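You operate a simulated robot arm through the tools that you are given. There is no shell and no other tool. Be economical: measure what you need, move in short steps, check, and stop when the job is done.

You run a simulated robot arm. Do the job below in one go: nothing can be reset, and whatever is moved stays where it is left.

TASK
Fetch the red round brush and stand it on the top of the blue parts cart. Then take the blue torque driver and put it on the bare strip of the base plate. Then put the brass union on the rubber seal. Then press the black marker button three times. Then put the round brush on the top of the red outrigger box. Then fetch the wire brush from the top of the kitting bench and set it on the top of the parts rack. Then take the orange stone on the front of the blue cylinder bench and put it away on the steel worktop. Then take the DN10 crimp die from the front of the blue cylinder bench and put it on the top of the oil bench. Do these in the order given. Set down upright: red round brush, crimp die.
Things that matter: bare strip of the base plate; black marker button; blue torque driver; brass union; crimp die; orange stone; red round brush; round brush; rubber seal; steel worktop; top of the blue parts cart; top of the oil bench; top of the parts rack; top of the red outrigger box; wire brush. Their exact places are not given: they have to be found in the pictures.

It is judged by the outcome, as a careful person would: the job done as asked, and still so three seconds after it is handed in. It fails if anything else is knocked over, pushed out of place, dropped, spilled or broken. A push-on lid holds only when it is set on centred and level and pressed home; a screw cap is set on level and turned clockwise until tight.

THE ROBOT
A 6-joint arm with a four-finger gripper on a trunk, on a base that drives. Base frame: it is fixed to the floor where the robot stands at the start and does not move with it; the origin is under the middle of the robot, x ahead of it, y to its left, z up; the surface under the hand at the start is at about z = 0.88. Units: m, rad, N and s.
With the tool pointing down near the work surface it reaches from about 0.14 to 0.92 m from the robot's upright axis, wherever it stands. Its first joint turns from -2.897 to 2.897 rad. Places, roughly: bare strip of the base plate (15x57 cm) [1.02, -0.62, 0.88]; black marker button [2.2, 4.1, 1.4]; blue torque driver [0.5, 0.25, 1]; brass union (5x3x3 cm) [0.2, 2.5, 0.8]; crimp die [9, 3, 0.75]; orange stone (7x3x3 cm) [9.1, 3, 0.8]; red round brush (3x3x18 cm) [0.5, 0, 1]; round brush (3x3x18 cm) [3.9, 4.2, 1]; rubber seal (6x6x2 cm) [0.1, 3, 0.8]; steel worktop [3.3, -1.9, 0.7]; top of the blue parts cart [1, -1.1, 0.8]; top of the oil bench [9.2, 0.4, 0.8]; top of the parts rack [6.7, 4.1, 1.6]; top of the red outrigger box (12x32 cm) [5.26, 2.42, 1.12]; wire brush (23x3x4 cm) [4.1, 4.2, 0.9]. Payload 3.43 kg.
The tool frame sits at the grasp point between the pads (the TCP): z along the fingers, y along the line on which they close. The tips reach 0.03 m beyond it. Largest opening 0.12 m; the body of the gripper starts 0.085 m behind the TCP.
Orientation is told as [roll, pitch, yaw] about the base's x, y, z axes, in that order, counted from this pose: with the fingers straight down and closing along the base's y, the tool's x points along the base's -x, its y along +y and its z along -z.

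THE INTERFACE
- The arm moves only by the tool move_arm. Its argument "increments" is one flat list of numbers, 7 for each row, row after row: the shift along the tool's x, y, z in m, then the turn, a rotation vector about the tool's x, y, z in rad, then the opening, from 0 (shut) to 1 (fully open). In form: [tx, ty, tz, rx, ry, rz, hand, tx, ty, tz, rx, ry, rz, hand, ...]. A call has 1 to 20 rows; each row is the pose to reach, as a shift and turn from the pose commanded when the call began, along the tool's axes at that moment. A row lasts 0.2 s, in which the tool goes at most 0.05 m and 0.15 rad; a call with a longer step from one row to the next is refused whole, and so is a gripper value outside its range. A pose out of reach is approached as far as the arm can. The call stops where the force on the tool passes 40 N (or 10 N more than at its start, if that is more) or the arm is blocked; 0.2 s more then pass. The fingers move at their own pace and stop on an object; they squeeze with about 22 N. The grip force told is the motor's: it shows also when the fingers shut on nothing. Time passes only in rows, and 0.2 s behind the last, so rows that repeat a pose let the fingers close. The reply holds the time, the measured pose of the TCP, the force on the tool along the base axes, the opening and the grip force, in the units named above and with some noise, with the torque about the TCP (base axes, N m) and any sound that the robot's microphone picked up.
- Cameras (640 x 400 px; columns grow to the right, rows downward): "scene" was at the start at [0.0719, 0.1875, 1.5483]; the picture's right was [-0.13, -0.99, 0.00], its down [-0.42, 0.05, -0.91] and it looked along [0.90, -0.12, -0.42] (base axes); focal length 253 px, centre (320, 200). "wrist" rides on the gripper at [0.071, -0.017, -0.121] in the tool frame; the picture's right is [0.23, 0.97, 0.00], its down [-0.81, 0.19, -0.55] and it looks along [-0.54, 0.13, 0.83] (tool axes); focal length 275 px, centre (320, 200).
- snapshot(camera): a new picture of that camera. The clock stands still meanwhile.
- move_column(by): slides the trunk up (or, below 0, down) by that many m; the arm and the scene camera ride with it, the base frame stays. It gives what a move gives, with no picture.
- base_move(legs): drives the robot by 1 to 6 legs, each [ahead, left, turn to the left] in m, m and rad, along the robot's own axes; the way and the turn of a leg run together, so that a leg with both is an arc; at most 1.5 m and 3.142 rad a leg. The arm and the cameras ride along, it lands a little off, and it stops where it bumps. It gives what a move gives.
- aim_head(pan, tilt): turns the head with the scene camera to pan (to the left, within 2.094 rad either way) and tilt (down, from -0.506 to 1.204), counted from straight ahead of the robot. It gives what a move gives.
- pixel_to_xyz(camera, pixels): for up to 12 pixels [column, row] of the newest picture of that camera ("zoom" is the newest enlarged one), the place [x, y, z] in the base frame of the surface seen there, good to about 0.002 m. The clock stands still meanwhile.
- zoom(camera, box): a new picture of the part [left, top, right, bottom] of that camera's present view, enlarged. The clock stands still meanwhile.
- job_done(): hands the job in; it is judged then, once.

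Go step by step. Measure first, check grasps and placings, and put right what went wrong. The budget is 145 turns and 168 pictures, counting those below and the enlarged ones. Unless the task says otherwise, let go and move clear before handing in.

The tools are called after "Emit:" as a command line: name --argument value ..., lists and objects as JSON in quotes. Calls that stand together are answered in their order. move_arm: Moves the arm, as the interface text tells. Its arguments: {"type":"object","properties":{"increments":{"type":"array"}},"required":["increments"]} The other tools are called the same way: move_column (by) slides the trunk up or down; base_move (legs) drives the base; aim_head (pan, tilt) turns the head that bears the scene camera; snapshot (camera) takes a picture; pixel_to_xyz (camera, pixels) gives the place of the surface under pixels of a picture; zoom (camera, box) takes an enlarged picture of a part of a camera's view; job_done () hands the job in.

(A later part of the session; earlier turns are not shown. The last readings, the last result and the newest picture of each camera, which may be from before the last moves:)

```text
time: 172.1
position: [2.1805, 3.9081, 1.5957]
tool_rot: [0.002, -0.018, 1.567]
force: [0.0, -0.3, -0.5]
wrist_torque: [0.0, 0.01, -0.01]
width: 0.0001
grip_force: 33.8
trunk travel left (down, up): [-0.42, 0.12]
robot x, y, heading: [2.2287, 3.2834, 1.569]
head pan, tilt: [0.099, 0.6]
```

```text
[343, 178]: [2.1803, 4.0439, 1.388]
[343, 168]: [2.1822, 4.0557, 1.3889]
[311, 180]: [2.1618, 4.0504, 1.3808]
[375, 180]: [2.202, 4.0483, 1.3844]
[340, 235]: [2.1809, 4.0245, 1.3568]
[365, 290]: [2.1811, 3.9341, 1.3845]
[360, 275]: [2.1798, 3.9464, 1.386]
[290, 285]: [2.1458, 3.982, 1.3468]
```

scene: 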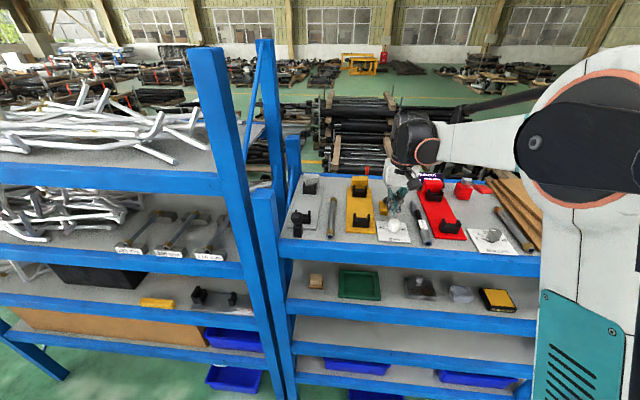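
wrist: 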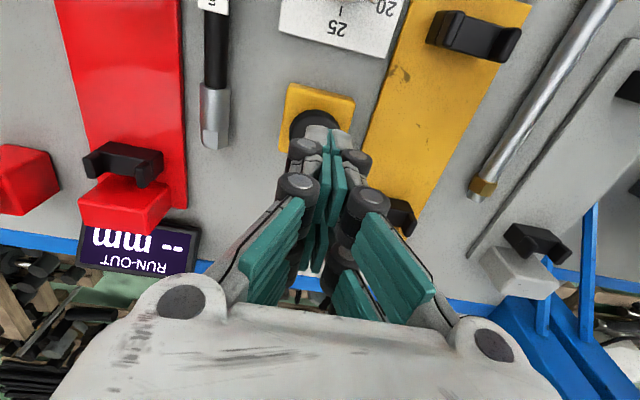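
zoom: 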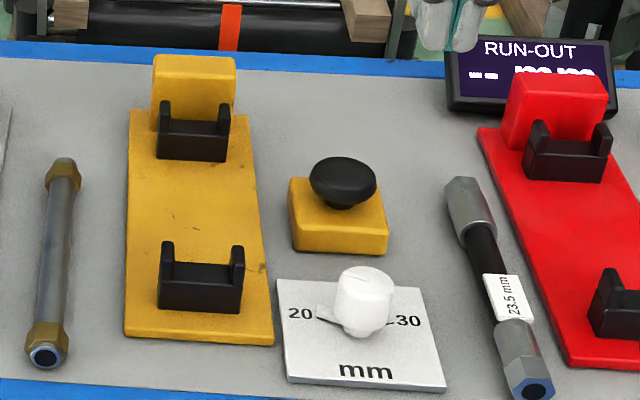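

Positions match the earlier ones, so nothing was displaced. Backing off, then looking east.

Emit:
base_move --legs '[[-0.3, 0, 0]]'

Emit:
aim_head --pan -0.8 --tilt 0.3

Emit:
move_arm --increments '[0.04, 0, 0.04, 0, 0.018, 0, 0, 0.08, 0, 0.08, 0, 0.018, 0, 0, 0.12, 0, 0.12, 0, 0.018, 0, 0, 0.16, 0, 0.14, 0, 0.018, 0, 0, 0.2, 0, 0.14, 0, 0.018, 0, 0, 0.2, 0, 0.14, 0, 0.018, 0, 0]'

Emit:
snapshot --camera "scene"

```text
time: 174.1
position: [2.1782, 3.612, 1.5962]
tool_rot: [0.001, -0.018, 1.574]
force: [0.3, -0.8, 0.1]
wrist_torque: [0.1, -0.02, -0.01]
width: 0.0
grip_force: 33.5
trunk travel left (down, up): [-0.42, 0.12]
robot x, y, heading: [2.2325, 2.9847, 1.573]
head pan, tilt: [0.099, 0.6]
```

```text
time: 175.3
position: [2.1785, 3.6142, 1.5954]
tool_rot: [0.002, -0.018, 1.573]
force: [-0.4, 0.5, -0.5]
wrist_torque: [0.01, -0.01, 0.0]
width: 0.0001
grip_force: 33.3
trunk travel left (down, up): [-0.42, 0.12]
robot x, y, heading: [2.2339, 2.9873, 1.576]
head pan, tilt: [-0.799, 0.3]
```

```text
refused: row 1 steps farther than a row can; nothing moved
```

```text
74 pictures are left
```

scene: 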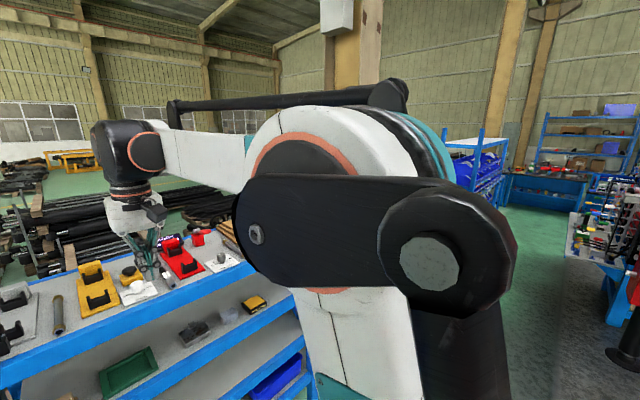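

Retracting with shorter steps.

Emit:
move_arm --increments '[0.03, 0, 0.03, 0, 0.018, 0, 0, 0.06, 0, 0.06, 0, 0.018, 0, 0, 0.09, 0, 0.09, 0, 0.018, 0, 0, 0.12, 0, 0.12, 0, 0.018, 0, 0, 0.15, 0, 0.14, 0, 0.018, 0, 0, 0.19, 0, 0.14, 0, 0.018, 0, 0]'

Emit:
base_move --legs '[[0, 0, -1.573]]'

Emit:
aim_head --pan 0.5 --tilt 0.4

Emit:
move_column --by -0.3

Emit:
snapshot --camera "scene"

```text
time: 176.7
position: [2.1797, 3.4252, 1.4522]
tool_rot: [0.002, -0.002, 1.572]
force: [0.5, -0.5, 0.0]
wrist_torque: [0.04, 0.01, 0.01]
width: 0.0001
grip_force: 33.3
trunk travel left (down, up): [-0.42, 0.12]
robot x, y, heading: [2.2331, 2.9898, 1.575]
head pan, tilt: [-0.799, 0.3]
```

```text
time: 180.9
position: [2.6749, 3.0376, 1.4506]
tool_rot: [0.001, 0.0, -0.005]
force: [0.4, -0.2, -0.5]
wrist_torque: [0.0, -0.02, -0.01]
width: 0.0001
grip_force: 33.3
trunk travel left (down, up): [-0.42, 0.12]
robot x, y, heading: [2.234, 2.9887, -0.002]
head pan, tilt: [-0.799, 0.3]
```

```text
time: 182.4
position: [2.6738, 3.0381, 1.4526]
tool_rot: [0.003, -0.002, -0.004]
force: [0.1, -0.4, -0.8]
wrist_torque: [0.01, 0.0, -0.01]
width: 0.0
grip_force: 33.4
trunk travel left (down, up): [-0.42, 0.12]
robot x, y, heading: [2.2351, 2.9876, -0.004]
head pan, tilt: [0.499, 0.4]
```

```text
time: 185.4
position: [2.6734, 3.0387, 1.1509]
tool_rot: [0.001, 0.0, -0.003]
force: [-0.3, -0.1, -0.7]
wrist_torque: [0.03, -0.01, 0.0]
width: 0.0002
grip_force: 33.8
trunk travel left (down, up): [-0.12, 0.42]
robot x, y, heading: [2.2284, 2.9847, -0.001]
head pan, tilt: [0.499, 0.4]
```

```text
73 pictures are left
```

scene: 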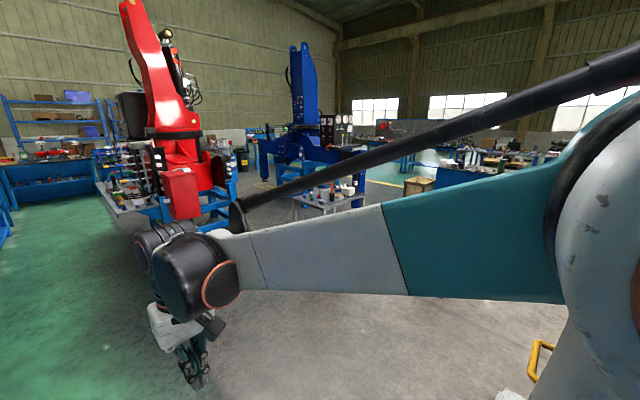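

Camera still lagging. Driving 0.8 m east over open floor, then looking left-ahead.

Emit:
base_move --legs '[[0.8, 0, 0]]'

Emit:
snapshot --camera "scene"

```text
time: 189.7
position: [3.4806, 3.0275, 1.1511]
tool_rot: [0.0, 0.0, -0.014]
force: [-0.6, -0.2, -0.7]
wrist_torque: [-0.02, 0.01, 0.04]
width: 0.0
grip_force: 33.3
trunk travel left (down, up): [-0.12, 0.42]
robot x, y, heading: [3.0388, 2.9816, -0.012]
head pan, tilt: [0.499, 0.4]
```

```text
72 pictures are left
```

scene: 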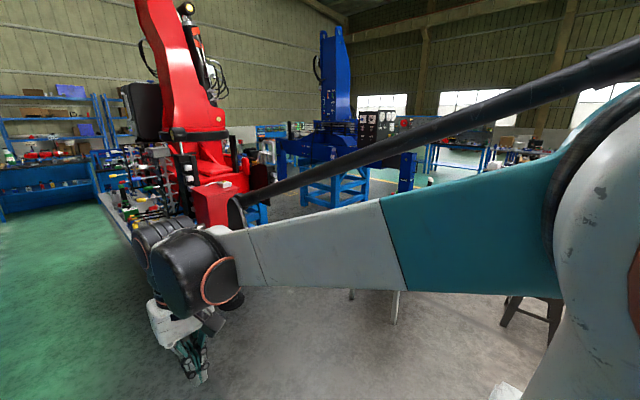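

The head still faces right. A null arm move should let it turn.

Emit:
move_arm --increments '[0, 0, 0, 0, 0, 0, 0, 0, 0, 0, 0, 0, 0, 0, 0, 0, 0, 0, 0, 0, 0, 0, 0, 0, 0, 0, 0, 0, 0, 0, 0, 0, 0, 0, 0]'

Emit:
snapshot --camera "scene"

```text
time: 190.9
position: [3.4808, 3.0284, 1.1506]
tool_rot: [0.002, 0.003, -0.014]
force: [0.2, -0.1, -0.2]
wrist_torque: [0.01, -0.01, 0.02]
width: 0.0
grip_force: 33.3
trunk travel left (down, up): [-0.12, 0.42]
robot x, y, heading: [3.0421, 2.9822, -0.014]
head pan, tilt: [0.499, 0.4]
```

```text
71 pictures are left
```

scene: 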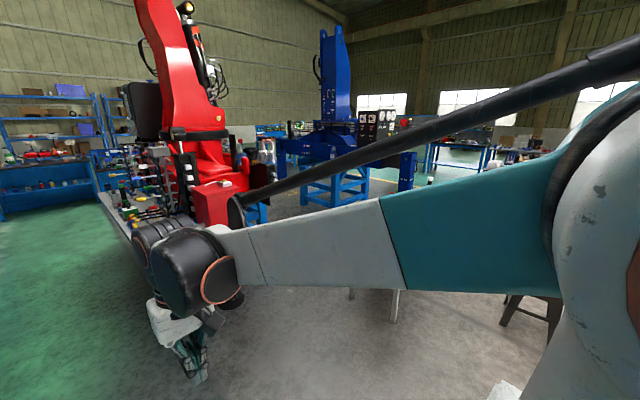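

Head has not responded; reissuing the aim.

Emit:
aim_head --pan 0.7 --tilt 0.45

Emit:
move_arm --increments '[0, 0, 0, 0, 0, 0, 0, 0, 0, 0, 0, 0, 0, 0, 0, 0, 0, 0, 0, 0, 0, 0, 0, 0, 0, 0, 0, 0, 0, 0, 0, 0, 0, 0, 0]'

Emit:
snapshot --camera "scene"

```text
time: 191.6
position: [3.4806, 3.028, 1.1507]
tool_rot: [0.002, -0.001, -0.014]
force: [0.0, 0.2, -0.1]
wrist_torque: [0.02, 0.01, 0.01]
width: 0.0002
grip_force: 33.4
trunk travel left (down, up): [-0.12, 0.42]
robot x, y, heading: [3.0364, 2.981, -0.012]
head pan, tilt: [0.7, 0.45]
```

```text
time: 192.8
position: [3.4811, 3.0279, 1.1514]
tool_rot: [0.003, 0.002, -0.014]
force: [-0.6, 1.4, 0.4]
wrist_torque: [-0.01, 0.0, 0.0]
width: 0.0001
grip_force: 33.2
trunk travel left (down, up): [-0.12, 0.42]
robot x, y, heading: [3.0366, 2.9812, -0.014]
head pan, tilt: [0.7, 0.45]
```

```text
70 pictures are left
```

scene: 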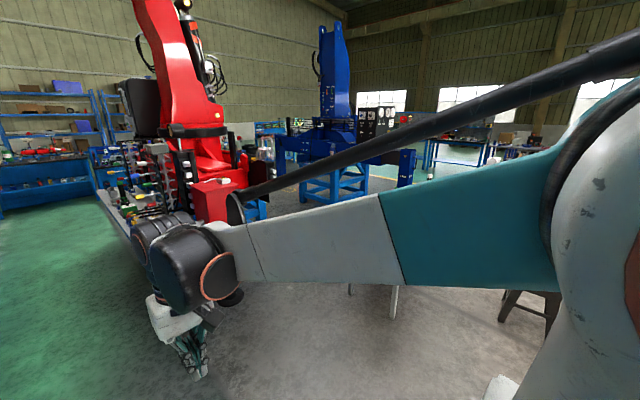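

The view is still stuck to the right. I'll turn the base north, as needed for the kitting bench anyway, and look again.

Emit:
base_move --legs '[[0, 0, 1.585]]'

Emit:
snapshot --camera "scene"

```text
time: 197.1
position: [2.9792, 3.4214, 1.1507]
tool_rot: [0.002, 0.0, 1.587]
force: [0.5, -0.4, -0.4]
wrist_torque: [-0.02, -0.03, -0.03]
width: 0.0
grip_force: 33.2
trunk travel left (down, up): [-0.12, 0.42]
robot x, y, heading: [3.0367, 2.9792, 1.596]
head pan, tilt: [0.7, 0.45]
```

```text
69 pictures are left
```

scene: 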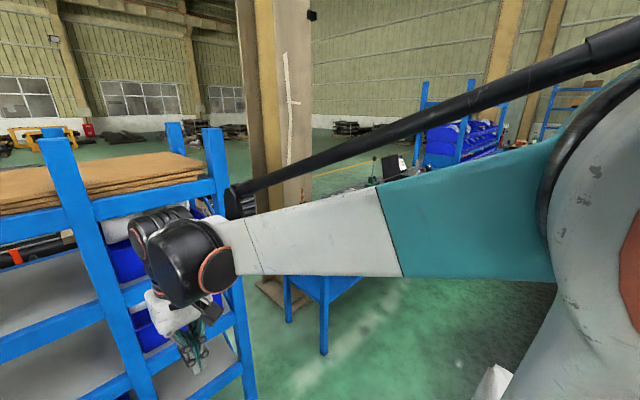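

Kitting bench lies beyond the pillar. Measuring pillar/bench, and trying the head once more.

Emit:
pixel_to_xyz --camera "scene" --pixels '[[262, 210], [300, 195], [240, 380], [325, 350], [290, 320], [350, 190], [395, 165], [370, 170], [430, 150]]'

Emit:
aim_head --pan 0.0 --tilt 0.6

Emit:
base_move --legs '[[0, -0.8, 0]]'

Emit:
snapshot --camera "scene"

```text
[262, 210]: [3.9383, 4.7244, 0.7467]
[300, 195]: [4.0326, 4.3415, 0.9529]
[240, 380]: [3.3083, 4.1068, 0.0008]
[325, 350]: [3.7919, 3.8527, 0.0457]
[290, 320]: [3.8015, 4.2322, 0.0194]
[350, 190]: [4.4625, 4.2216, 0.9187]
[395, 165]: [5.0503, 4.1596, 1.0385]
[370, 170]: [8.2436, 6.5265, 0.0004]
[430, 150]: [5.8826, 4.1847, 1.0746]
```

```text
time: 198.2
position: [2.979, 3.4219, 1.1511]
tool_rot: [0.001, 0.0, 1.588]
force: [0.2, 0.5, 0.0]
wrist_torque: [-0.02, -0.01, 0.0]
width: 0.0
grip_force: 33.0
trunk travel left (down, up): [-0.12, 0.42]
robot x, y, heading: [3.0373, 2.9819, 1.591]
head pan, tilt: [0.0, 0.6]
```

```text
time: 202.5
position: [3.7838, 3.4421, 1.1511]
tool_rot: [0.002, -0.001, 1.599]
force: [0.6, -0.5, 0.0]
wrist_torque: [-0.01, -0.05, 0.0]
width: 0.0002
grip_force: 33.5
trunk travel left (down, up): [-0.12, 0.42]
robot x, y, heading: [3.848, 3.0053, 1.604]
head pan, tilt: [0.0, 0.6]
```

```text
68 pictures are left
```

scene: 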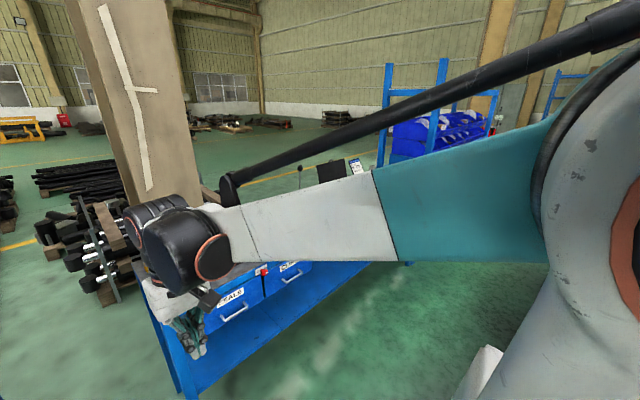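

Pan appears stuck, so I'll rely on the wrist camera. Raising the trunk, then moving up to the bench.

Emit:
move_column --by 0.2

Emit:
base_move --legs '[[0.42, 0, -0.033]]'

Emit:
snapshot --camera "wrist"

Emit:
snapshot --camera "scene"

```text
time: 204.7
position: [3.7839, 3.4415, 1.3501]
tool_rot: [0.003, -0.001, 1.601]
force: [0.1, -0.2, 0.3]
wrist_torque: [0.03, -0.04, 0.02]
width: 0.0
grip_force: 33.9
trunk travel left (down, up): [-0.32, 0.22]
robot x, y, heading: [3.8482, 3.0012, 1.599]
head pan, tilt: [0.0, 0.6]
```

```text
time: 207.3
position: [3.794, 3.87, 1.3506]
tool_rot: [0.0, 0.001, 1.563]
force: [-0.1, 0.8, 0.6]
wrist_torque: [-0.05, -0.02, 0.04]
width: 0.0
grip_force: 33.7
trunk travel left (down, up): [-0.32, 0.22]
robot x, y, heading: [3.8443, 3.424, 1.564]
head pan, tilt: [0.0, 0.6]
```

```text
67 pictures are left
```

wrist: 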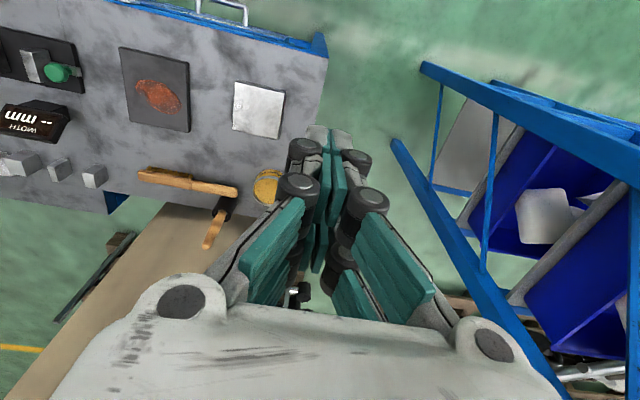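

```text
66 pictures are left
```

scene: 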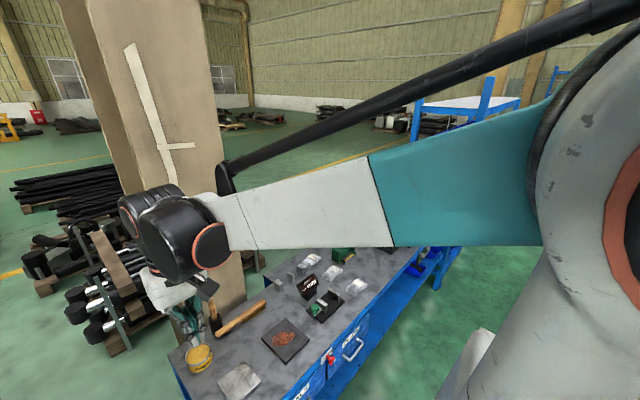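

The bench items: wooden wire brush at wrist (185,182), yellow cup (268,187) and something at (215,225). Zooming.

Emit:
zoom --camera "wrist" --box '[120, 140, 300, 260]'

Emit:
pixel_to_xyz --camera "zoom" --pixels '[[80, 130], [230, 145], [380, 180], [520, 160], [360, 260], [320, 360], [270, 330], [330, 300], [150, 125], [300, 150]]'

Emit:
zoom --camera "scene" --box '[160, 250, 380, 400]'

```text
3.33 times, centred on (210, 200) of wrist
```

zoom: 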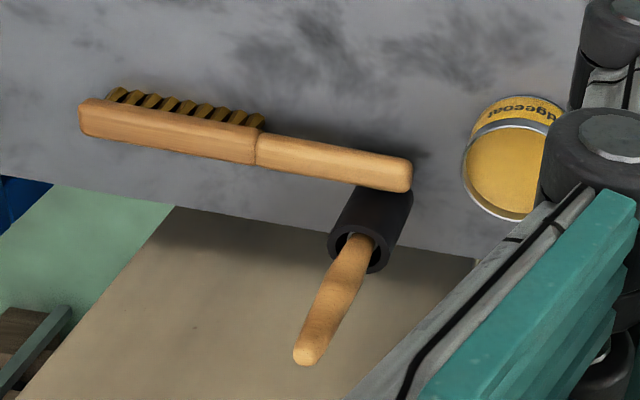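

```text
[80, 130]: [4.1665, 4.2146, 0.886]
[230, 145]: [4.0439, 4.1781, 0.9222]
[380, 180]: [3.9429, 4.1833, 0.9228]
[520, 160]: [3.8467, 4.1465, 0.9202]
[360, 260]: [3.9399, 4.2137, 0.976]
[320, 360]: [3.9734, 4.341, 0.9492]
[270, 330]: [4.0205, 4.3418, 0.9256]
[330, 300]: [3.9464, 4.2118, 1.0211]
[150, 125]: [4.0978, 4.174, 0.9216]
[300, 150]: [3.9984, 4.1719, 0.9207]
```

```text
2.67 times, centred on (270, 325) of scene
```

zoom: 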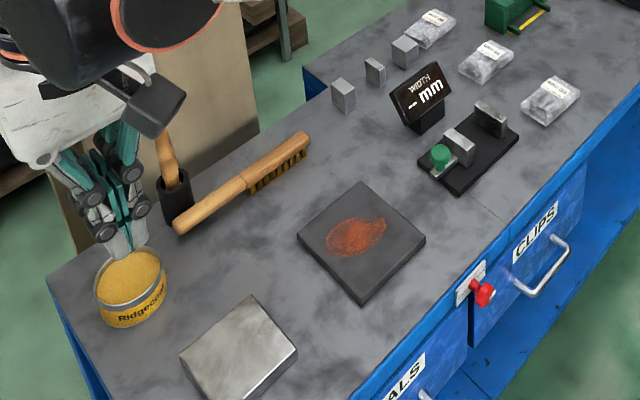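

The round brush stands in a black cup at about (3.947,4.217), top ≈1.05, with the pillar 12 cm behind it. Moving base closer and positioning the hand in front of it with fingers open.

Emit:
base_move --legs '[[0.1, -0.1, 0]]'

Emit:
move_arm --increments '[-0.04, -0.01, 0, 0, 0, 0, 0.3, -0.08, -0.02, 0, 0, 0, 0, 0.6, -0.12, -0.04, 0.01, 0, 0, 0, 0.6, -0.15, -0.05, 0.04, 0, 0, 0, 0.6, -0.15, -0.05, 0.08, 0, 0, 0, 0.6, -0.15, -0.05, 0.12, 0, 0, 0, 0.6, -0.15, -0.05, 0.16, 0, 0, 0, 0.6, -0.15, -0.05, 0.16, 0, 0, 0, 0.6]'

Emit:
snapshot --camera "wrist"

Emit:
zoom --camera "scene" --box '[80, 180, 340, 360]'

```text
time: 208.6
position: [3.8941, 3.9681, 1.3504]
tool_rot: [0.002, 0.0, 1.563]
force: [0.9, 0.3, -0.2]
wrist_torque: [-0.04, 0.04, 0.02]
width: 0.0
grip_force: 33.4
trunk travel left (down, up): [-0.32, 0.22]
robot x, y, heading: [3.946, 3.5245, 1.568]
head pan, tilt: [0.0, 0.6]
```

```text
time: 210.4
position: [3.9423, 4.1176, 1.192]
tool_rot: [0.002, -0.002, 1.565]
force: [0.2, -0.1, 0.7]
wrist_torque: [0.01, -0.01, 0.02]
width: 0.072
grip_force: 0.0
trunk travel left (down, up): [-0.32, 0.22]
robot x, y, heading: [3.9433, 3.5271, 1.568]
head pan, tilt: [0.0, 0.6]
```

```text
63 pictures are left
```

wrist: 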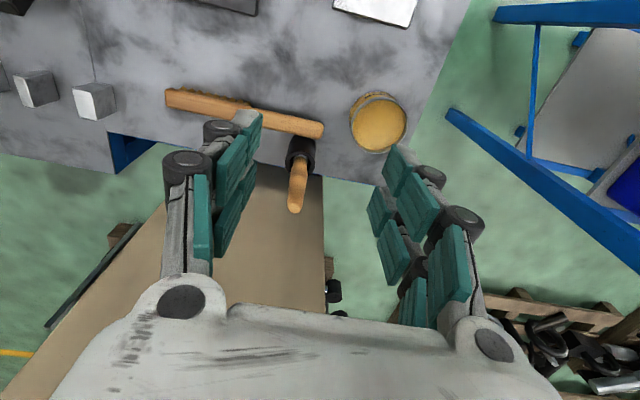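

```text
2.22 times, centred on (210, 270) of scene
```

zoom: 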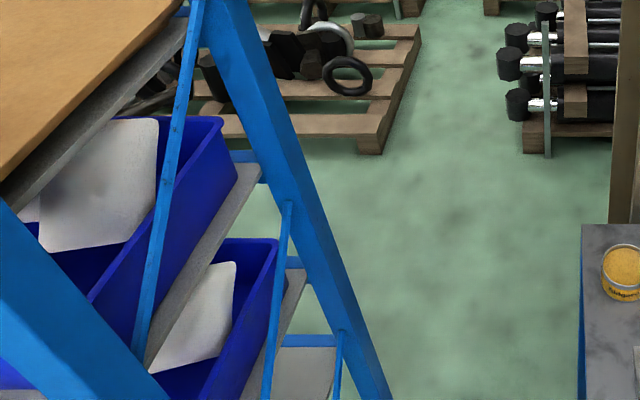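

The head moves only once the arm really moves – good to know. Measuring the handle in the wrist view.

Emit:
pixel_to_xyz --camera "wrist" --pixels '[[295, 205], [288, 200], [303, 200], [298, 185], [292, 185], [306, 185], [300, 165], [296, 210]]'

Emit:
snapshot --camera "scene"

```text
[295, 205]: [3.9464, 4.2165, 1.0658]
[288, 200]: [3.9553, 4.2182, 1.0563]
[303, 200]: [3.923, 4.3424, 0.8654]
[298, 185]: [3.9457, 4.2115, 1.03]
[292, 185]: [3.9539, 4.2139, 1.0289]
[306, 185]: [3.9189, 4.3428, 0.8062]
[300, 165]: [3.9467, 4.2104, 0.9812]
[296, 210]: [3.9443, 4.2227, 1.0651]
```

```text
61 pictures are left
```

scene: 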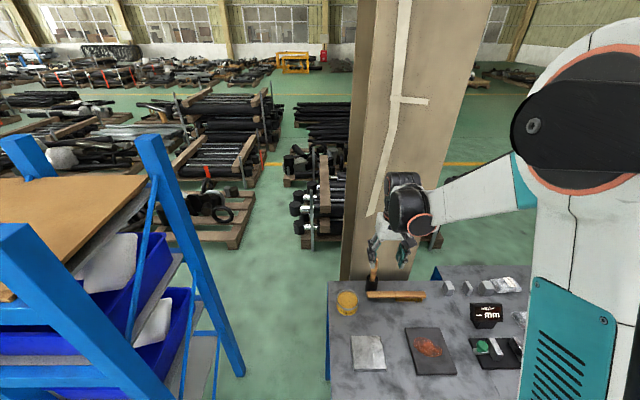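

Handle axis (3.947,4.219), top 1.067. Forward over it, then down to z≈1.02 and close.

Emit:
move_arm --increments '[-0.035, -0.002, 0, 0, 0, 0, 0.6, -0.07, -0.004, 0, 0, 0, 0, 0.6, -0.1014, -0.0041, 0, 0, 0, 0, 0.6, -0.1014, -0.0041, 0.04, 0, 0, 0, 0.6, -0.1014, -0.0041, 0.08, 0, 0, 0, 0.6, -0.1014, -0.0041, 0.12, 0, 0, 0, 0.6, -0.1014, -0.0041, 0.15, 0, 0, 0, 0.6, -0.1014, -0.0041, 0.17, 0, 0, 0, 0.6, -0.1014, -0.0041, 0.17, 0, 0, 0, 0.6]'

Emit:
snapshot --camera "wrist"

```text
time: 212.4
position: [3.9499, 4.2194, 1.0211]
tool_rot: [0.002, 0.001, 1.564]
force: [0.0, 0.1, -0.4]
wrist_torque: [-0.01, 0.03, -0.03]
width: 0.0721
grip_force: 0.1
trunk travel left (down, up): [-0.32, 0.22]
robot x, y, heading: [3.9436, 3.5271, 1.568]
head pan, tilt: [0.0, 0.6]
```

```text
60 pictures are left
```

wrist: 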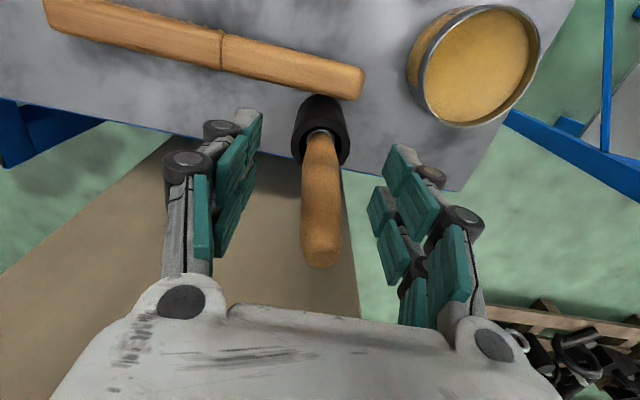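

Handle is between the pads. Closing, then lifting straight up 0.2 m.

Emit:
move_arm --increments '[0, 0, 0, 0, 0, 0, 0.2, 0, 0, 0, 0, 0, 0, 0, 0, 0, 0, 0, 0, 0, 0, 0, 0, 0, 0, 0, 0, 0]'

Emit:
aim_head --pan -0.9 --tilt 0.4

Emit:
move_arm --increments '[0, 0, -0.03, 0, 0, 0, 0, 0, 0, -0.06, 0, 0, 0, 0, 0, 0, -0.1, 0, 0, 0, 0, 0, 0, -0.14, 0, 0, 0, 0, 0, 0, -0.18, 0, 0, 0, 0, 0, 0, -0.22, 0, 0, 0, 0, 0.04, 0, -0.24, 0, 0, 0, 0, 0.08, 0, -0.25, 0, 0, 0, 0, 0.12, 0, -0.25, 0, 0, 0, 0, 0.16, 0, -0.25, 0, 0, 0, 0, 0.2, 0, -0.25, 0, 0, 0, 0, 0.24, 0, -0.25, 0, 0, 0, 0]'

Emit:
snapshot --camera "wrist"

Emit:
snapshot --camera "scene"

```text
time: 213.4
position: [3.9494, 4.2188, 1.0219]
tool_rot: [0.0, -0.001, 1.564]
force: [0.1, -0.3, -0.6]
wrist_torque: [-0.01, 0.02, -0.01]
width: 0.022
grip_force: 22.1
trunk travel left (down, up): [-0.32, 0.22]
robot x, y, heading: [3.9445, 3.5272, 1.567]
head pan, tilt: [0.0, 0.6]
```

```text
time: 214.6
position: [3.9493, 4.2179, 1.0225]
tool_rot: [0.002, -0.002, 1.565]
force: [1.0, 0.1, 0.4]
wrist_torque: [0.0, 0.01, 0.02]
width: 0.0217
grip_force: 22.1
trunk travel left (down, up): [-0.32, 0.22]
robot x, y, heading: [3.9422, 3.5264, 1.569]
head pan, tilt: [-0.901, 0.4]
```

```text
time: 217.2
position: [3.9508, 3.977, 1.2734]
tool_rot: [0.002, -0.001, 1.564]
force: [-0.3, -0.2, -0.7]
wrist_torque: [0.07, -0.02, 0.01]
width: 0.0216
grip_force: 21.9
trunk travel left (down, up): [-0.32, 0.22]
robot x, y, heading: [3.9446, 3.5236, 1.568]
head pan, tilt: [-0.901, 0.4]
```

```text
59 pictures are left
```

wrist: 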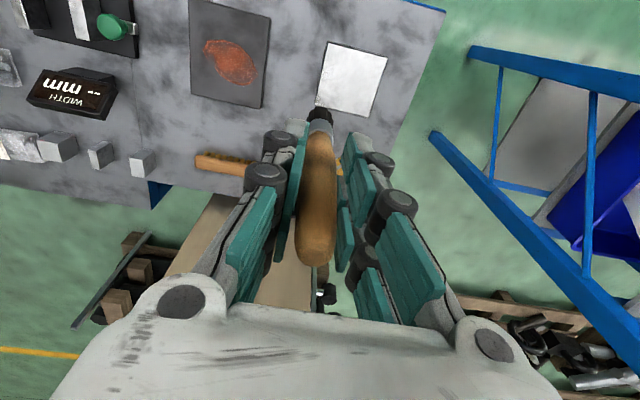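

```text
58 pictures are left
```

scene: 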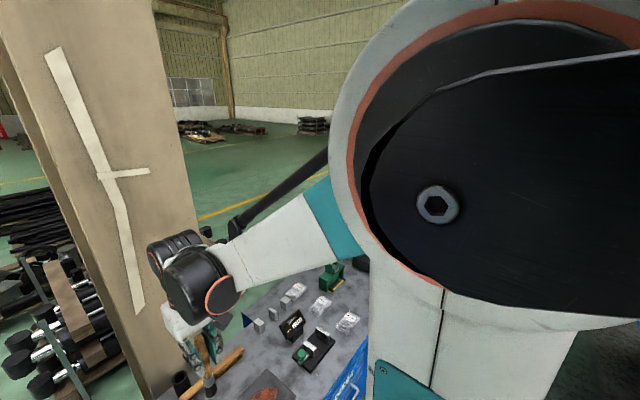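

Round brush held. Now to the outrigger box (5.26,2.42): back off, turn east, approach, with the trunk a bit higher.

Emit:
base_move --legs '[[-0.5, 0, 0], [0, 0, -1.568], [0.35, -0.5, 0]]'

Emit:
move_column --by 0.12

Emit:
aim_head --pan 0.1 --tilt 0.5

Emit:
move_arm --increments '[0, 0, -0.01, 0, 0, 0, 0, 0, 0, -0.02, 0, 0, 0, 0, 0, 0, -0.03, 0, 0, 0, 0, 0, 0, -0.03, 0, 0, 0, 0, 0, 0, -0.03, 0, 0, 0, 0, 0, 0, -0.03, 0, 0, 0, 0]'

Emit:
snapshot --camera "scene"

```text
time: 227.1
position: [4.7218, 2.4783, 1.273]
tool_rot: [0.002, 0.0, -0.044]
force: [-0.1, 0.3, -0.2]
wrist_torque: [0.02, -0.01, -0.01]
width: 0.0221
grip_force: 22.5
trunk travel left (down, up): [-0.32, 0.22]
robot x, y, heading: [4.2699, 2.5028, -0.04]
head pan, tilt: [-0.901, 0.4]
```

```text
time: 228.6
position: [4.7216, 2.4788, 1.3929]
tool_rot: [0.002, 0.0, -0.044]
force: [-0.2, -0.1, -0.6]
wrist_torque: [0.02, -0.02, 0.0]
width: 0.022
grip_force: 22.5
trunk travel left (down, up): [-0.44, 0.1]
robot x, y, heading: [4.2672, 2.5035, -0.042]
head pan, tilt: [-0.901, 0.4]
```

```text
time: 229.9
position: [4.7209, 2.4786, 1.3931]
tool_rot: [0.002, 0.0, -0.044]
force: [0.1, -0.8, -1.2]
wrist_torque: [0.0, 0.01, -0.01]
width: 0.0219
grip_force: 22.0
trunk travel left (down, up): [-0.44, 0.1]
robot x, y, heading: [4.2677, 2.5016, -0.04]
head pan, tilt: [0.099, 0.499]
```

```text
time: 231.3
position: [4.7211, 2.4777, 1.4223]
tool_rot: [0.001, 0.001, -0.043]
force: [0.3, -0.8, -0.8]
wrist_torque: [-0.02, -0.03, -0.01]
width: 0.0217
grip_force: 22.0
trunk travel left (down, up): [-0.44, 0.1]
robot x, y, heading: [4.2662, 2.502, -0.04]
head pan, tilt: [0.099, 0.499]
```

```text
57 pictures are left
```

scene: 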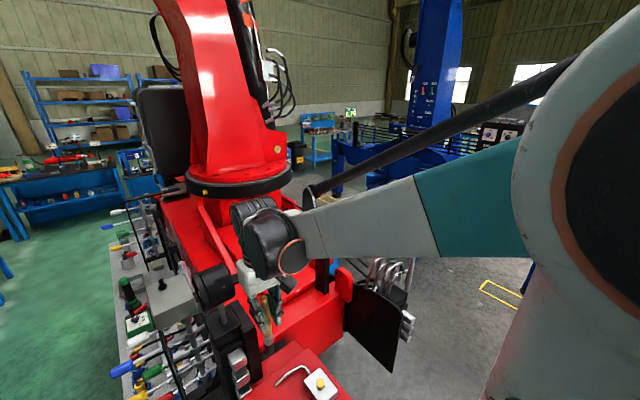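

The red box top with a white plate and a hook is at (300,375). Measuring, and taking the wrist view.

Emit:
pixel_to_xyz --camera "scene" --pixels '[[300, 355], [320, 385], [270, 390], [250, 385], [345, 390], [325, 370], [285, 372], [305, 325], [340, 280], [380, 330]]'

Emit:
snapshot --camera "wrist"

Emit:
zoom --camera "scene" --box '[200, 260, 420, 400]'

```text
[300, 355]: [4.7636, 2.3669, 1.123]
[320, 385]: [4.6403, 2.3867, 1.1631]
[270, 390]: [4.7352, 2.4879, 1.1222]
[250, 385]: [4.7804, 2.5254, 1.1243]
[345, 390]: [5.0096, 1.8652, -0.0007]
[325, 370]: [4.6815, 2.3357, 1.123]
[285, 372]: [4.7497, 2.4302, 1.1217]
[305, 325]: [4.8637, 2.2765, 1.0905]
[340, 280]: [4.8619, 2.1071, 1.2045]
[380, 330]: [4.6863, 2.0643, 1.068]
```

```text
56 pictures are left
```

wrist: 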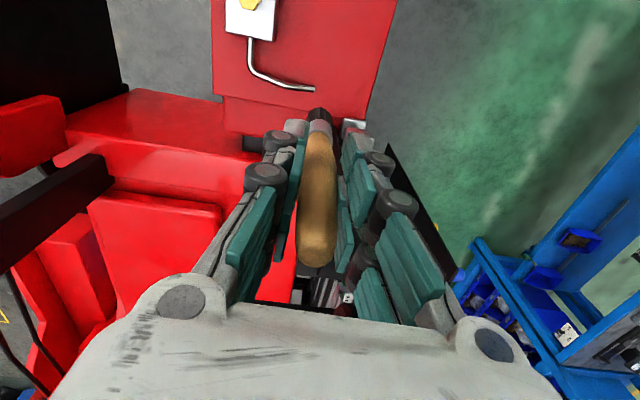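

```text
2.86 times, centred on (310, 330) of scene
```

zoom: 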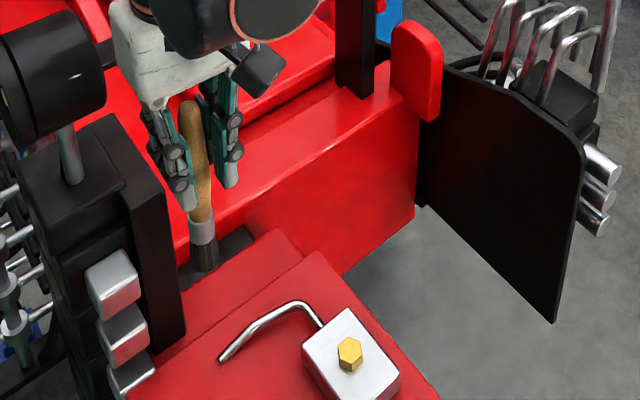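

The box at (5.26,2.42) lies further back, past the brush. Measuring the red surfaces behind.

Emit:
pixel_to_xyz --camera "zoom" --pixels '[[250, 260], [300, 260], [270, 250], [260, 190], [320, 130], [370, 100], [300, 110], [260, 130], [400, 60], [290, 60], [350, 170], [180, 345]]'

Emit:
pixel_to_xyz --camera "wrist" --pixels '[[240, 100], [180, 125], [120, 110], [300, 50], [230, 60], [150, 230], [90, 150], [260, 145], [355, 50], [160, 165], [200, 110]]'

```text
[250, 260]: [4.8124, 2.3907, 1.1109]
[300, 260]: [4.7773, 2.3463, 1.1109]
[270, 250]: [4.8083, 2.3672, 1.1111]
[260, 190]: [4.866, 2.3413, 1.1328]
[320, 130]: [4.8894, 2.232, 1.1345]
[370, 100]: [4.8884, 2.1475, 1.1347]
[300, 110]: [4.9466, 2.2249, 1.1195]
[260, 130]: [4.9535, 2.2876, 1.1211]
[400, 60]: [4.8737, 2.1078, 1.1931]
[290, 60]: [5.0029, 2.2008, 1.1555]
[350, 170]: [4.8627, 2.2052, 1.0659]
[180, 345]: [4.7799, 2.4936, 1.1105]
```

```text
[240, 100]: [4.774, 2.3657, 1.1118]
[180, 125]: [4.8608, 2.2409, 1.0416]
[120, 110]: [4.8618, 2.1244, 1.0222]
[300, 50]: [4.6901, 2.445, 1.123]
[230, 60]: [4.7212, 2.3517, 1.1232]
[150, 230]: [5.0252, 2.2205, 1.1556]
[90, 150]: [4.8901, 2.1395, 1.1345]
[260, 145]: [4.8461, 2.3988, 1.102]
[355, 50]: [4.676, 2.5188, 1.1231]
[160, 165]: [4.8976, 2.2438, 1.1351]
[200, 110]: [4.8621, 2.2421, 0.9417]
```

Something red is visible at wrist (275,285), about where (5.26,2.42) should project. Measuring there.

Emit:
pixel_to_xyz --camera "wrist" --pixels '[[275, 280], [265, 292], [285, 290], [200, 215], [210, 250], [300, 290], [325, 290], [130, 300], [60, 270], [280, 265]]'

Emit:
zoom --camera "scene" --box '[120, 130, 360, 290]'

```text
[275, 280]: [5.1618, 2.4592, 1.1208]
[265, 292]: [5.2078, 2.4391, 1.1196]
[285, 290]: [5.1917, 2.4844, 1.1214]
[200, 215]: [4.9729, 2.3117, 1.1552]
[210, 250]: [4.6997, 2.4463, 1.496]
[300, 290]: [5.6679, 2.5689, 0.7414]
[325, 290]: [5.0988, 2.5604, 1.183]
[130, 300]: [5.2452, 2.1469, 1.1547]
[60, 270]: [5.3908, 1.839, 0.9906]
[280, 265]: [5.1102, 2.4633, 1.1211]
```

```text
2.50 times, centred on (240, 210) of scene
```

zoom: 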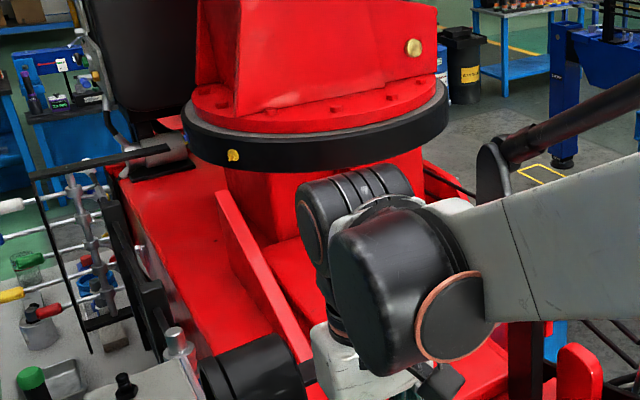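

The box top (z 1.12) spans roughly x 5.10–5.42, y 2.36–2.48, behind black fittings. Measuring those fittings for clearance.

Emit:
pixel_to_xyz --camera "zoom" --pixels '[[270, 350], [230, 360], [180, 345], [200, 300], [170, 250], [245, 310], [150, 300], [180, 210], [230, 240], [120, 210], [150, 160], [290, 330]]'

```text
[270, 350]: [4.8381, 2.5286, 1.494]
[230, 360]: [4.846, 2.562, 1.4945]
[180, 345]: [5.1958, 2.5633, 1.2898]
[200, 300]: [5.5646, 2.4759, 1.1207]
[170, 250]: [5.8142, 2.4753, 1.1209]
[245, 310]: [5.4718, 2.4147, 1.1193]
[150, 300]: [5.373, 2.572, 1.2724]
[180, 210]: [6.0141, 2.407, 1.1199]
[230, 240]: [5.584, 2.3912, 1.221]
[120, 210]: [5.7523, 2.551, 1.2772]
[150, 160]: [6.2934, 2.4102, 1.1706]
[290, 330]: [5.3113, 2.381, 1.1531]
```

The channel is free but a black fitting (to z 1.49) stands at (4.84, ≥2.52). I'll shift the base south and slightly ahead, raise the trunk fully, and slide in along y≈2.39.

Emit:
base_move --legs '[[0.0, -0.2, 0.04], [0.05, 0, 0]]'

Emit:
move_column --by 0.1

```text
time: 233.4
position: [4.7725, 2.2953, 1.4215]
tool_rot: [0.001, 0.003, -0.004]
force: [1.0, 0.6, -0.8]
wrist_torque: [-0.01, 0.11, -0.03]
width: 0.0218
grip_force: 22.4
trunk travel left (down, up): [-0.44, 0.1]
robot x, y, heading: [4.3166, 2.3004, -0.001]
head pan, tilt: [0.099, 0.499]
```

```text
time: 234.8
position: [4.7694, 2.2956, 1.5214]
tool_rot: [0.001, -0.001, -0.004]
force: [-0.4, 0.7, 0.1]
wrist_torque: [0.03, 0.01, -0.01]
width: 0.0218
grip_force: 21.9
trunk travel left (down, up): [-0.54, 0.0]
robot x, y, heading: [4.3113, 2.3016, -0.004]
head pan, tilt: [0.099, 0.499]
```

Sliding in over the channel, descending to TCP ≈1.34.

Emit:
move_arm --increments '[-0.026, 0.018, 0.024, 0, 0, 0, 0, -0.052, 0.036, 0.048, 0, 0, 0, 0, -0.078, 0.054, 0.072, 0, 0, 0, 0, -0.104, 0.072, 0.096, 0, 0, 0, 0, -0.13, 0.09, 0.12, 0, 0, 0, 0, -0.17, 0.095, 0.13, 0, 0, 0, 0, -0.21, 0.1, 0.14, 0, 0, 0, 0, -0.25, 0.11, 0.15, 0, 0, 0, 0, -0.29, 0.118, 0.16, 0, 0, 0, 0, -0.33, 0.125, 0.17, 0, 0, 0, 0, -0.37, 0.132, 0.18, 0, 0, 0, 0, -0.4, 0.1345, 0.18, 0, 0, 0, 0, -0.4, 0.1345, 0.18, 0, 0, 0, 0]'

Emit:
snapshot --camera "wrist"

Emit:
snapshot --camera "scene"

```text
time: 237.6
position: [5.1693, 2.4284, 1.3436]
tool_rot: [0.002, -0.001, -0.004]
force: [-0.9, 0.1, -0.6]
wrist_torque: [0.01, -0.03, -0.01]
width: 0.022
grip_force: 22.3
trunk travel left (down, up): [-0.54, 0.0]
robot x, y, heading: [4.315, 2.3031, 0.001]
head pan, tilt: [0.099, 0.499]
```

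```text
53 pictures are left
```

wrist: 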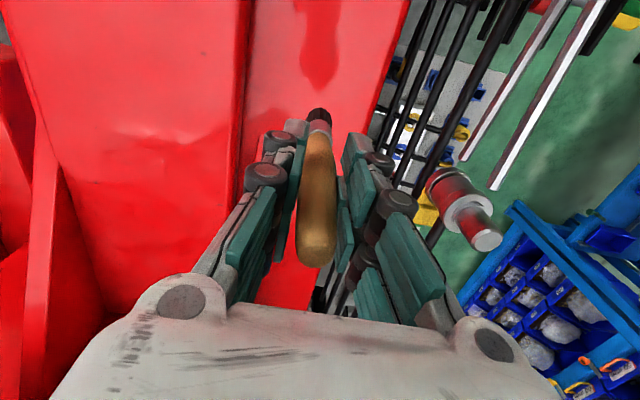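

```text
52 pictures are left
```

scene: 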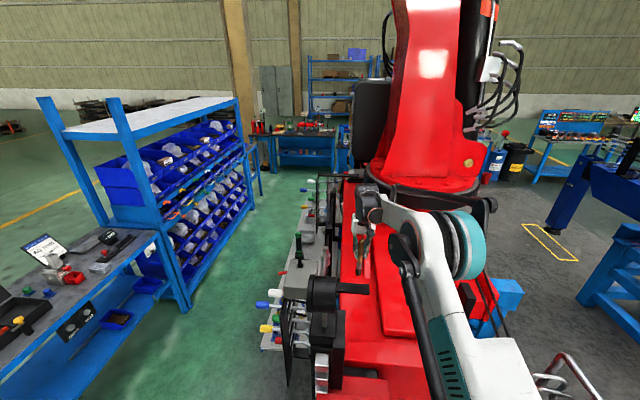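

Measuring the surface under the brush foot at wrist (320,110).

Emit:
pixel_to_xyz --camera "wrist" --pixels '[[285, 60], [340, 60], [375, 60], [258, 60], [236, 60], [345, 120], [275, 120], [320, 112], [290, 290], [280, 270], [215, 120], [395, 20]]'

Emit:
pixel_to_xyz --camera "scene" --pixels '[[210, 98], [95, 115], [125, 122], [195, 105], [232, 100], [190, 300], [255, 195]]'

```text
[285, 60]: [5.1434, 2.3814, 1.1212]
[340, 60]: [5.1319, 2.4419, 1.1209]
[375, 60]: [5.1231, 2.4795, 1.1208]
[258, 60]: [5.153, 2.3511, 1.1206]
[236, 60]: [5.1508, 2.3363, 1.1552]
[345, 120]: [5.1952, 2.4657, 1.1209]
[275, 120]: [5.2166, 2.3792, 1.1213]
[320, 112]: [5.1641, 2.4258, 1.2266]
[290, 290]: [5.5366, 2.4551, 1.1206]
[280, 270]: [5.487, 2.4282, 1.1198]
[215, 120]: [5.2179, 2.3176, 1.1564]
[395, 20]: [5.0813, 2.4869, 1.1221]
```

```text
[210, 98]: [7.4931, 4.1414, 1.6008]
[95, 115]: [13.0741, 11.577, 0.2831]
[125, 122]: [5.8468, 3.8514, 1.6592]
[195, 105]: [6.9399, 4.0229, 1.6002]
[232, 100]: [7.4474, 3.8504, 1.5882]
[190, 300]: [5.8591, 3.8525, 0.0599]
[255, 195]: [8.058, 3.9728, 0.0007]
```

Flat channel y 2.35–2.49 at z 1.121. Lowering the brush to near contact.

Emit:
move_arm --increments '[0, 0, 0.03, 0, 0, 0, 0, 0, 0, 0.06, 0, 0, 0, 0, 0, 0, 0.076, 0, 0, 0, 0, 0, 0, 0.08, 0, 0, 0, 0]'

Emit:
move_arm --increments '[0, 0, 0.002, 0, 0, 0, 0, 0, 0, 0.004, 0, 0, 0, 0]'

Emit:
move_arm --increments '[0, 0, 0.0015, 0, 0, 0, 0, 0, 0, 0.003, 0, 0, 0, 0]'

```text
time: 238.6
position: [5.1698, 2.4289, 1.2633]
tool_rot: [0.003, 0.0, -0.006]
force: [-0.7, -0.3, -0.7]
wrist_torque: [-0.02, 0.01, 0.01]
width: 0.0217
grip_force: 22.1
trunk travel left (down, up): [-0.54, 0.0]
robot x, y, heading: [4.3134, 2.3, 0.0]
head pan, tilt: [0.099, 0.499]
```

```text
time: 239.2
position: [5.1692, 2.429, 1.2585]
tool_rot: [-0.001, -0.001, -0.005]
force: [0.0, 0.0, -1.1]
wrist_torque: [0.0, 0.01, -0.04]
width: 0.022
grip_force: 22.4
trunk travel left (down, up): [-0.54, 0.0]
robot x, y, heading: [4.3158, 2.298, 0.003]
head pan, tilt: [0.099, 0.499]
```

```text
time: 239.8
position: [5.1705, 2.4296, 1.2567]
tool_rot: [0.002, -0.001, -0.001]
force: [4.0, 1.1, 13.3]
wrist_torque: [0.09, -0.55, -0.01]
width: 0.022
grip_force: 22.5
trunk travel left (down, up): [-0.54, 0.0]
robot x, y, heading: [4.3139, 2.2995, 0.001]
head pan, tilt: [0.099, 0.499]
```

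Contact at 13 N. Easing off, opening, and rising.

Emit:
move_arm --increments '[0, 0, -0.0015, 0, 0, 0, 0, 0, 0, -0.0015, 0, 0, 0, 0, 0, 0, -0.0015, 0, 0, 0, 0.25, 0, 0, -0.0015, 0, 0, 0, 0.25, 0, 0, -0.0015, 0, 0, 0, 0.45, 0, 0, -0.0015, 0, 0, 0, 0.5, 0, 0, -0.03, 0, 0, 0, 0.5, 0, 0, -0.07, 0, 0, 0, 0.5, 0, 0, -0.11, 0, 0, 0, 0.5, 0.04, -0.01, -0.13, 0, 0, 0, 0.5, 0.08, -0.015, -0.14, 0, 0, 0, 0.5, 0.12, -0.02, -0.15, 0, 0, 0, 0.5, 0.16, -0.025, -0.16, 0, 0, 0, 0.5]'

Emit:
snapshot --camera "wrist"

```text
time: 242.6
position: [5.0081, 2.4025, 1.4173]
tool_rot: [0.001, -0.002, -0.003]
force: [-0.4, -1.0, 0.0]
wrist_torque: [-0.01, -0.07, 0.01]
width: 0.06
grip_force: 0.1
trunk travel left (down, up): [-0.54, 0.0]
robot x, y, heading: [4.3173, 2.3011, -0.0]
head pan, tilt: [0.099, 0.499]
```

```text
51 pictures are left
```

wrist: 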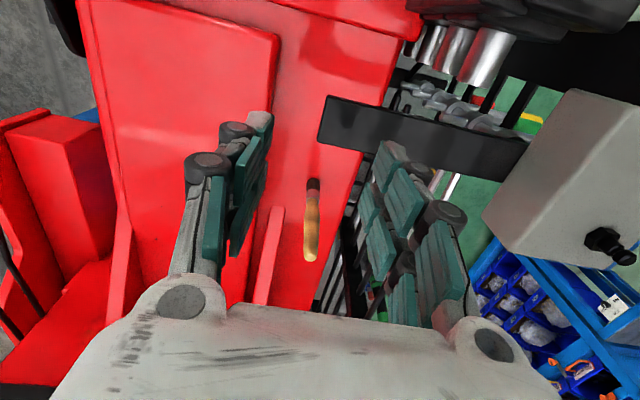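

The round brush stands on the box. Retreating south-west and up, away from the black fitting.

Emit:
move_arm --increments '[0.02, -0.03, -0.02, 0, 0, 0, 0.5, 0.05, -0.055, -0.04, 0, 0, 0, 0.5, 0.08, -0.08, -0.06, 0, 0, 0, 0.5, 0.115, -0.1, -0.08, 0, 0, 0, 0.5, 0.15, -0.107, -0.1, 0, 0, 0, 0.5, 0.19, -0.107, -0.104, 0, 0, 0, 0.5, 0.235, -0.107, -0.104, 0, 0, 0, 0.5]'

```text
time: 244.2
position: [4.7684, 2.2977, 1.5172]
tool_rot: [0.002, -0.005, -0.003]
force: [-1.3, -0.3, 0.4]
wrist_torque: [-0.01, -0.07, 0.01]
width: 0.0601
grip_force: 0.1
trunk travel left (down, up): [-0.54, 0.0]
robot x, y, heading: [4.3156, 2.3003, -0.001]
head pan, tilt: [0.099, 0.499]
```

Back to the kitting bench for the wire brush: drive back, north, and turn to face it.

Emit:
base_move --legs '[[-0.32, 0, 0], [0, 0.7, 0], [0, 0, 1.571], [0.45, 0, 0]]'

Emit:
move_column --by -0.36

```text
time: 255.9
position: [3.9833, 3.9177, 1.5159]
tool_rot: [0.002, 0.0, 1.581]
force: [-0.4, -0.5, 0.8]
wrist_torque: [-0.04, 0.0, 0.01]
width: 0.06
grip_force: 0.1
trunk travel left (down, up): [-0.54, 0.0]
robot x, y, heading: [3.988, 3.4584, 1.585]
head pan, tilt: [0.099, 0.499]
```

```text
time: 259.4
position: [3.9837, 3.9146, 1.1566]
tool_rot: [0.001, -0.001, 1.582]
force: [0.1, 0.6, -0.1]
wrist_torque: [0.01, -0.01, 0.02]
width: 0.0599
grip_force: 0.1
trunk travel left (down, up): [-0.18, 0.36]
robot x, y, heading: [3.9894, 3.4604, 1.583]
head pan, tilt: [0.099, 0.499]
```

Rotating the hand 90° so the fingers will close across the brush (along y), and moving above it.

Emit:
move_arm --increments '[-0.017, -0.006, 0, 0, 0, 0.144, 0.6, -0.034, -0.012, 0, 0, 0, 0.288, 0.6, -0.05, -0.019, 0, 0, 0, 0.432, 0.6, -0.067, -0.025, 0, 0, 0, 0.576, 0.6, -0.084, -0.031, 0, 0, 0, 0.72, 0.6, -0.1, -0.038, 0, 0, 0, 0.864, 0.6, -0.118, -0.044, 0, 0, 0, 1.008, 0.6, -0.135, -0.05, 0, 0, 0, 1.152, 0.6, -0.152, -0.057, 0, 0, 0, 1.296, 0.6, -0.17, -0.063, 0.015, 0, 0, 1.44, 0.6, -0.185, -0.069, 0.03, 0, 0, 1.582, 0.6, -0.185, -0.069, 0.03, 0, 0, 1.582, 0.6]'

Emit:
snapshot --camera "wrist"

Emit:
snapshot --camera "scene"

```text
time: 262.0
position: [4.0512, 4.1024, 1.1254]
tool_rot: [0.002, 0.001, 0.001]
force: [1.2, 0.7, 0.5]
wrist_torque: [0.02, 0.03, -0.02]
width: 0.0721
grip_force: 0.1
trunk travel left (down, up): [-0.18, 0.36]
robot x, y, heading: [3.986, 3.4571, 1.584]
head pan, tilt: [0.099, 0.499]
```

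```text
50 pictures are left
```

wrist: 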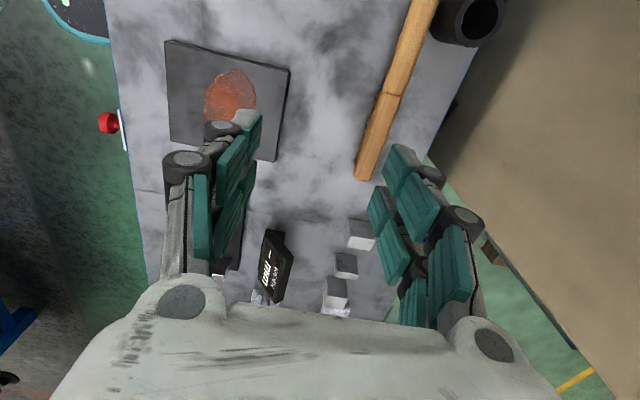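

```text
49 pictures are left
```

scene: 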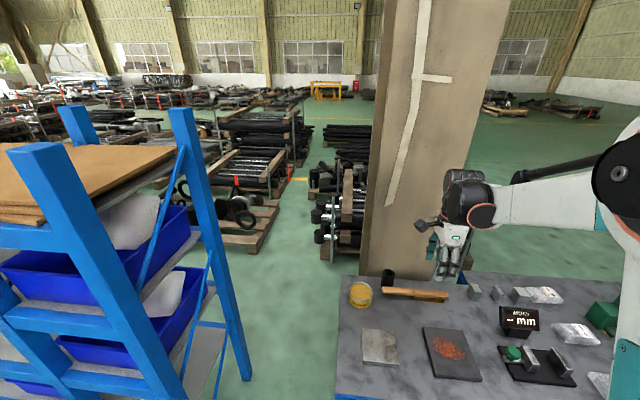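

Measuring the wire brush in both views: wrist (362,178)→(430,10), scene (385,291)→(447,297).

Emit:
pixel_to_xyz --camera "wrist" --pixels '[[362, 172], [357, 170], [371, 170], [378, 130], [395, 92], [390, 90], [402, 92], [418, 40], [427, 10]]'

Emit:
zoom --camera "scene" --box '[370, 270, 470, 320]'

```text
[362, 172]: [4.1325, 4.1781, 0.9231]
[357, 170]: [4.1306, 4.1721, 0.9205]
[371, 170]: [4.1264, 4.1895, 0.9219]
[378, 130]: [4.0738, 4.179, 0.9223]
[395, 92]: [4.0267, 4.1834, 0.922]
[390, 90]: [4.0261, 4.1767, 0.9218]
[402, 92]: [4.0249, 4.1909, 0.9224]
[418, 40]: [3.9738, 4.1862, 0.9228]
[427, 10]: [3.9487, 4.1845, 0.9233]
```

```text
6.40 times, centred on (420, 295) of scene
```

zoom: 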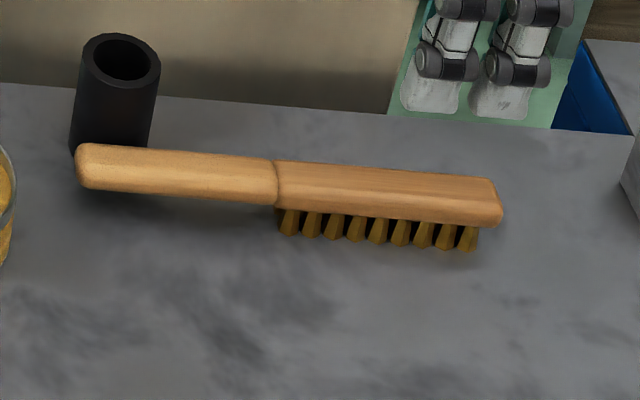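

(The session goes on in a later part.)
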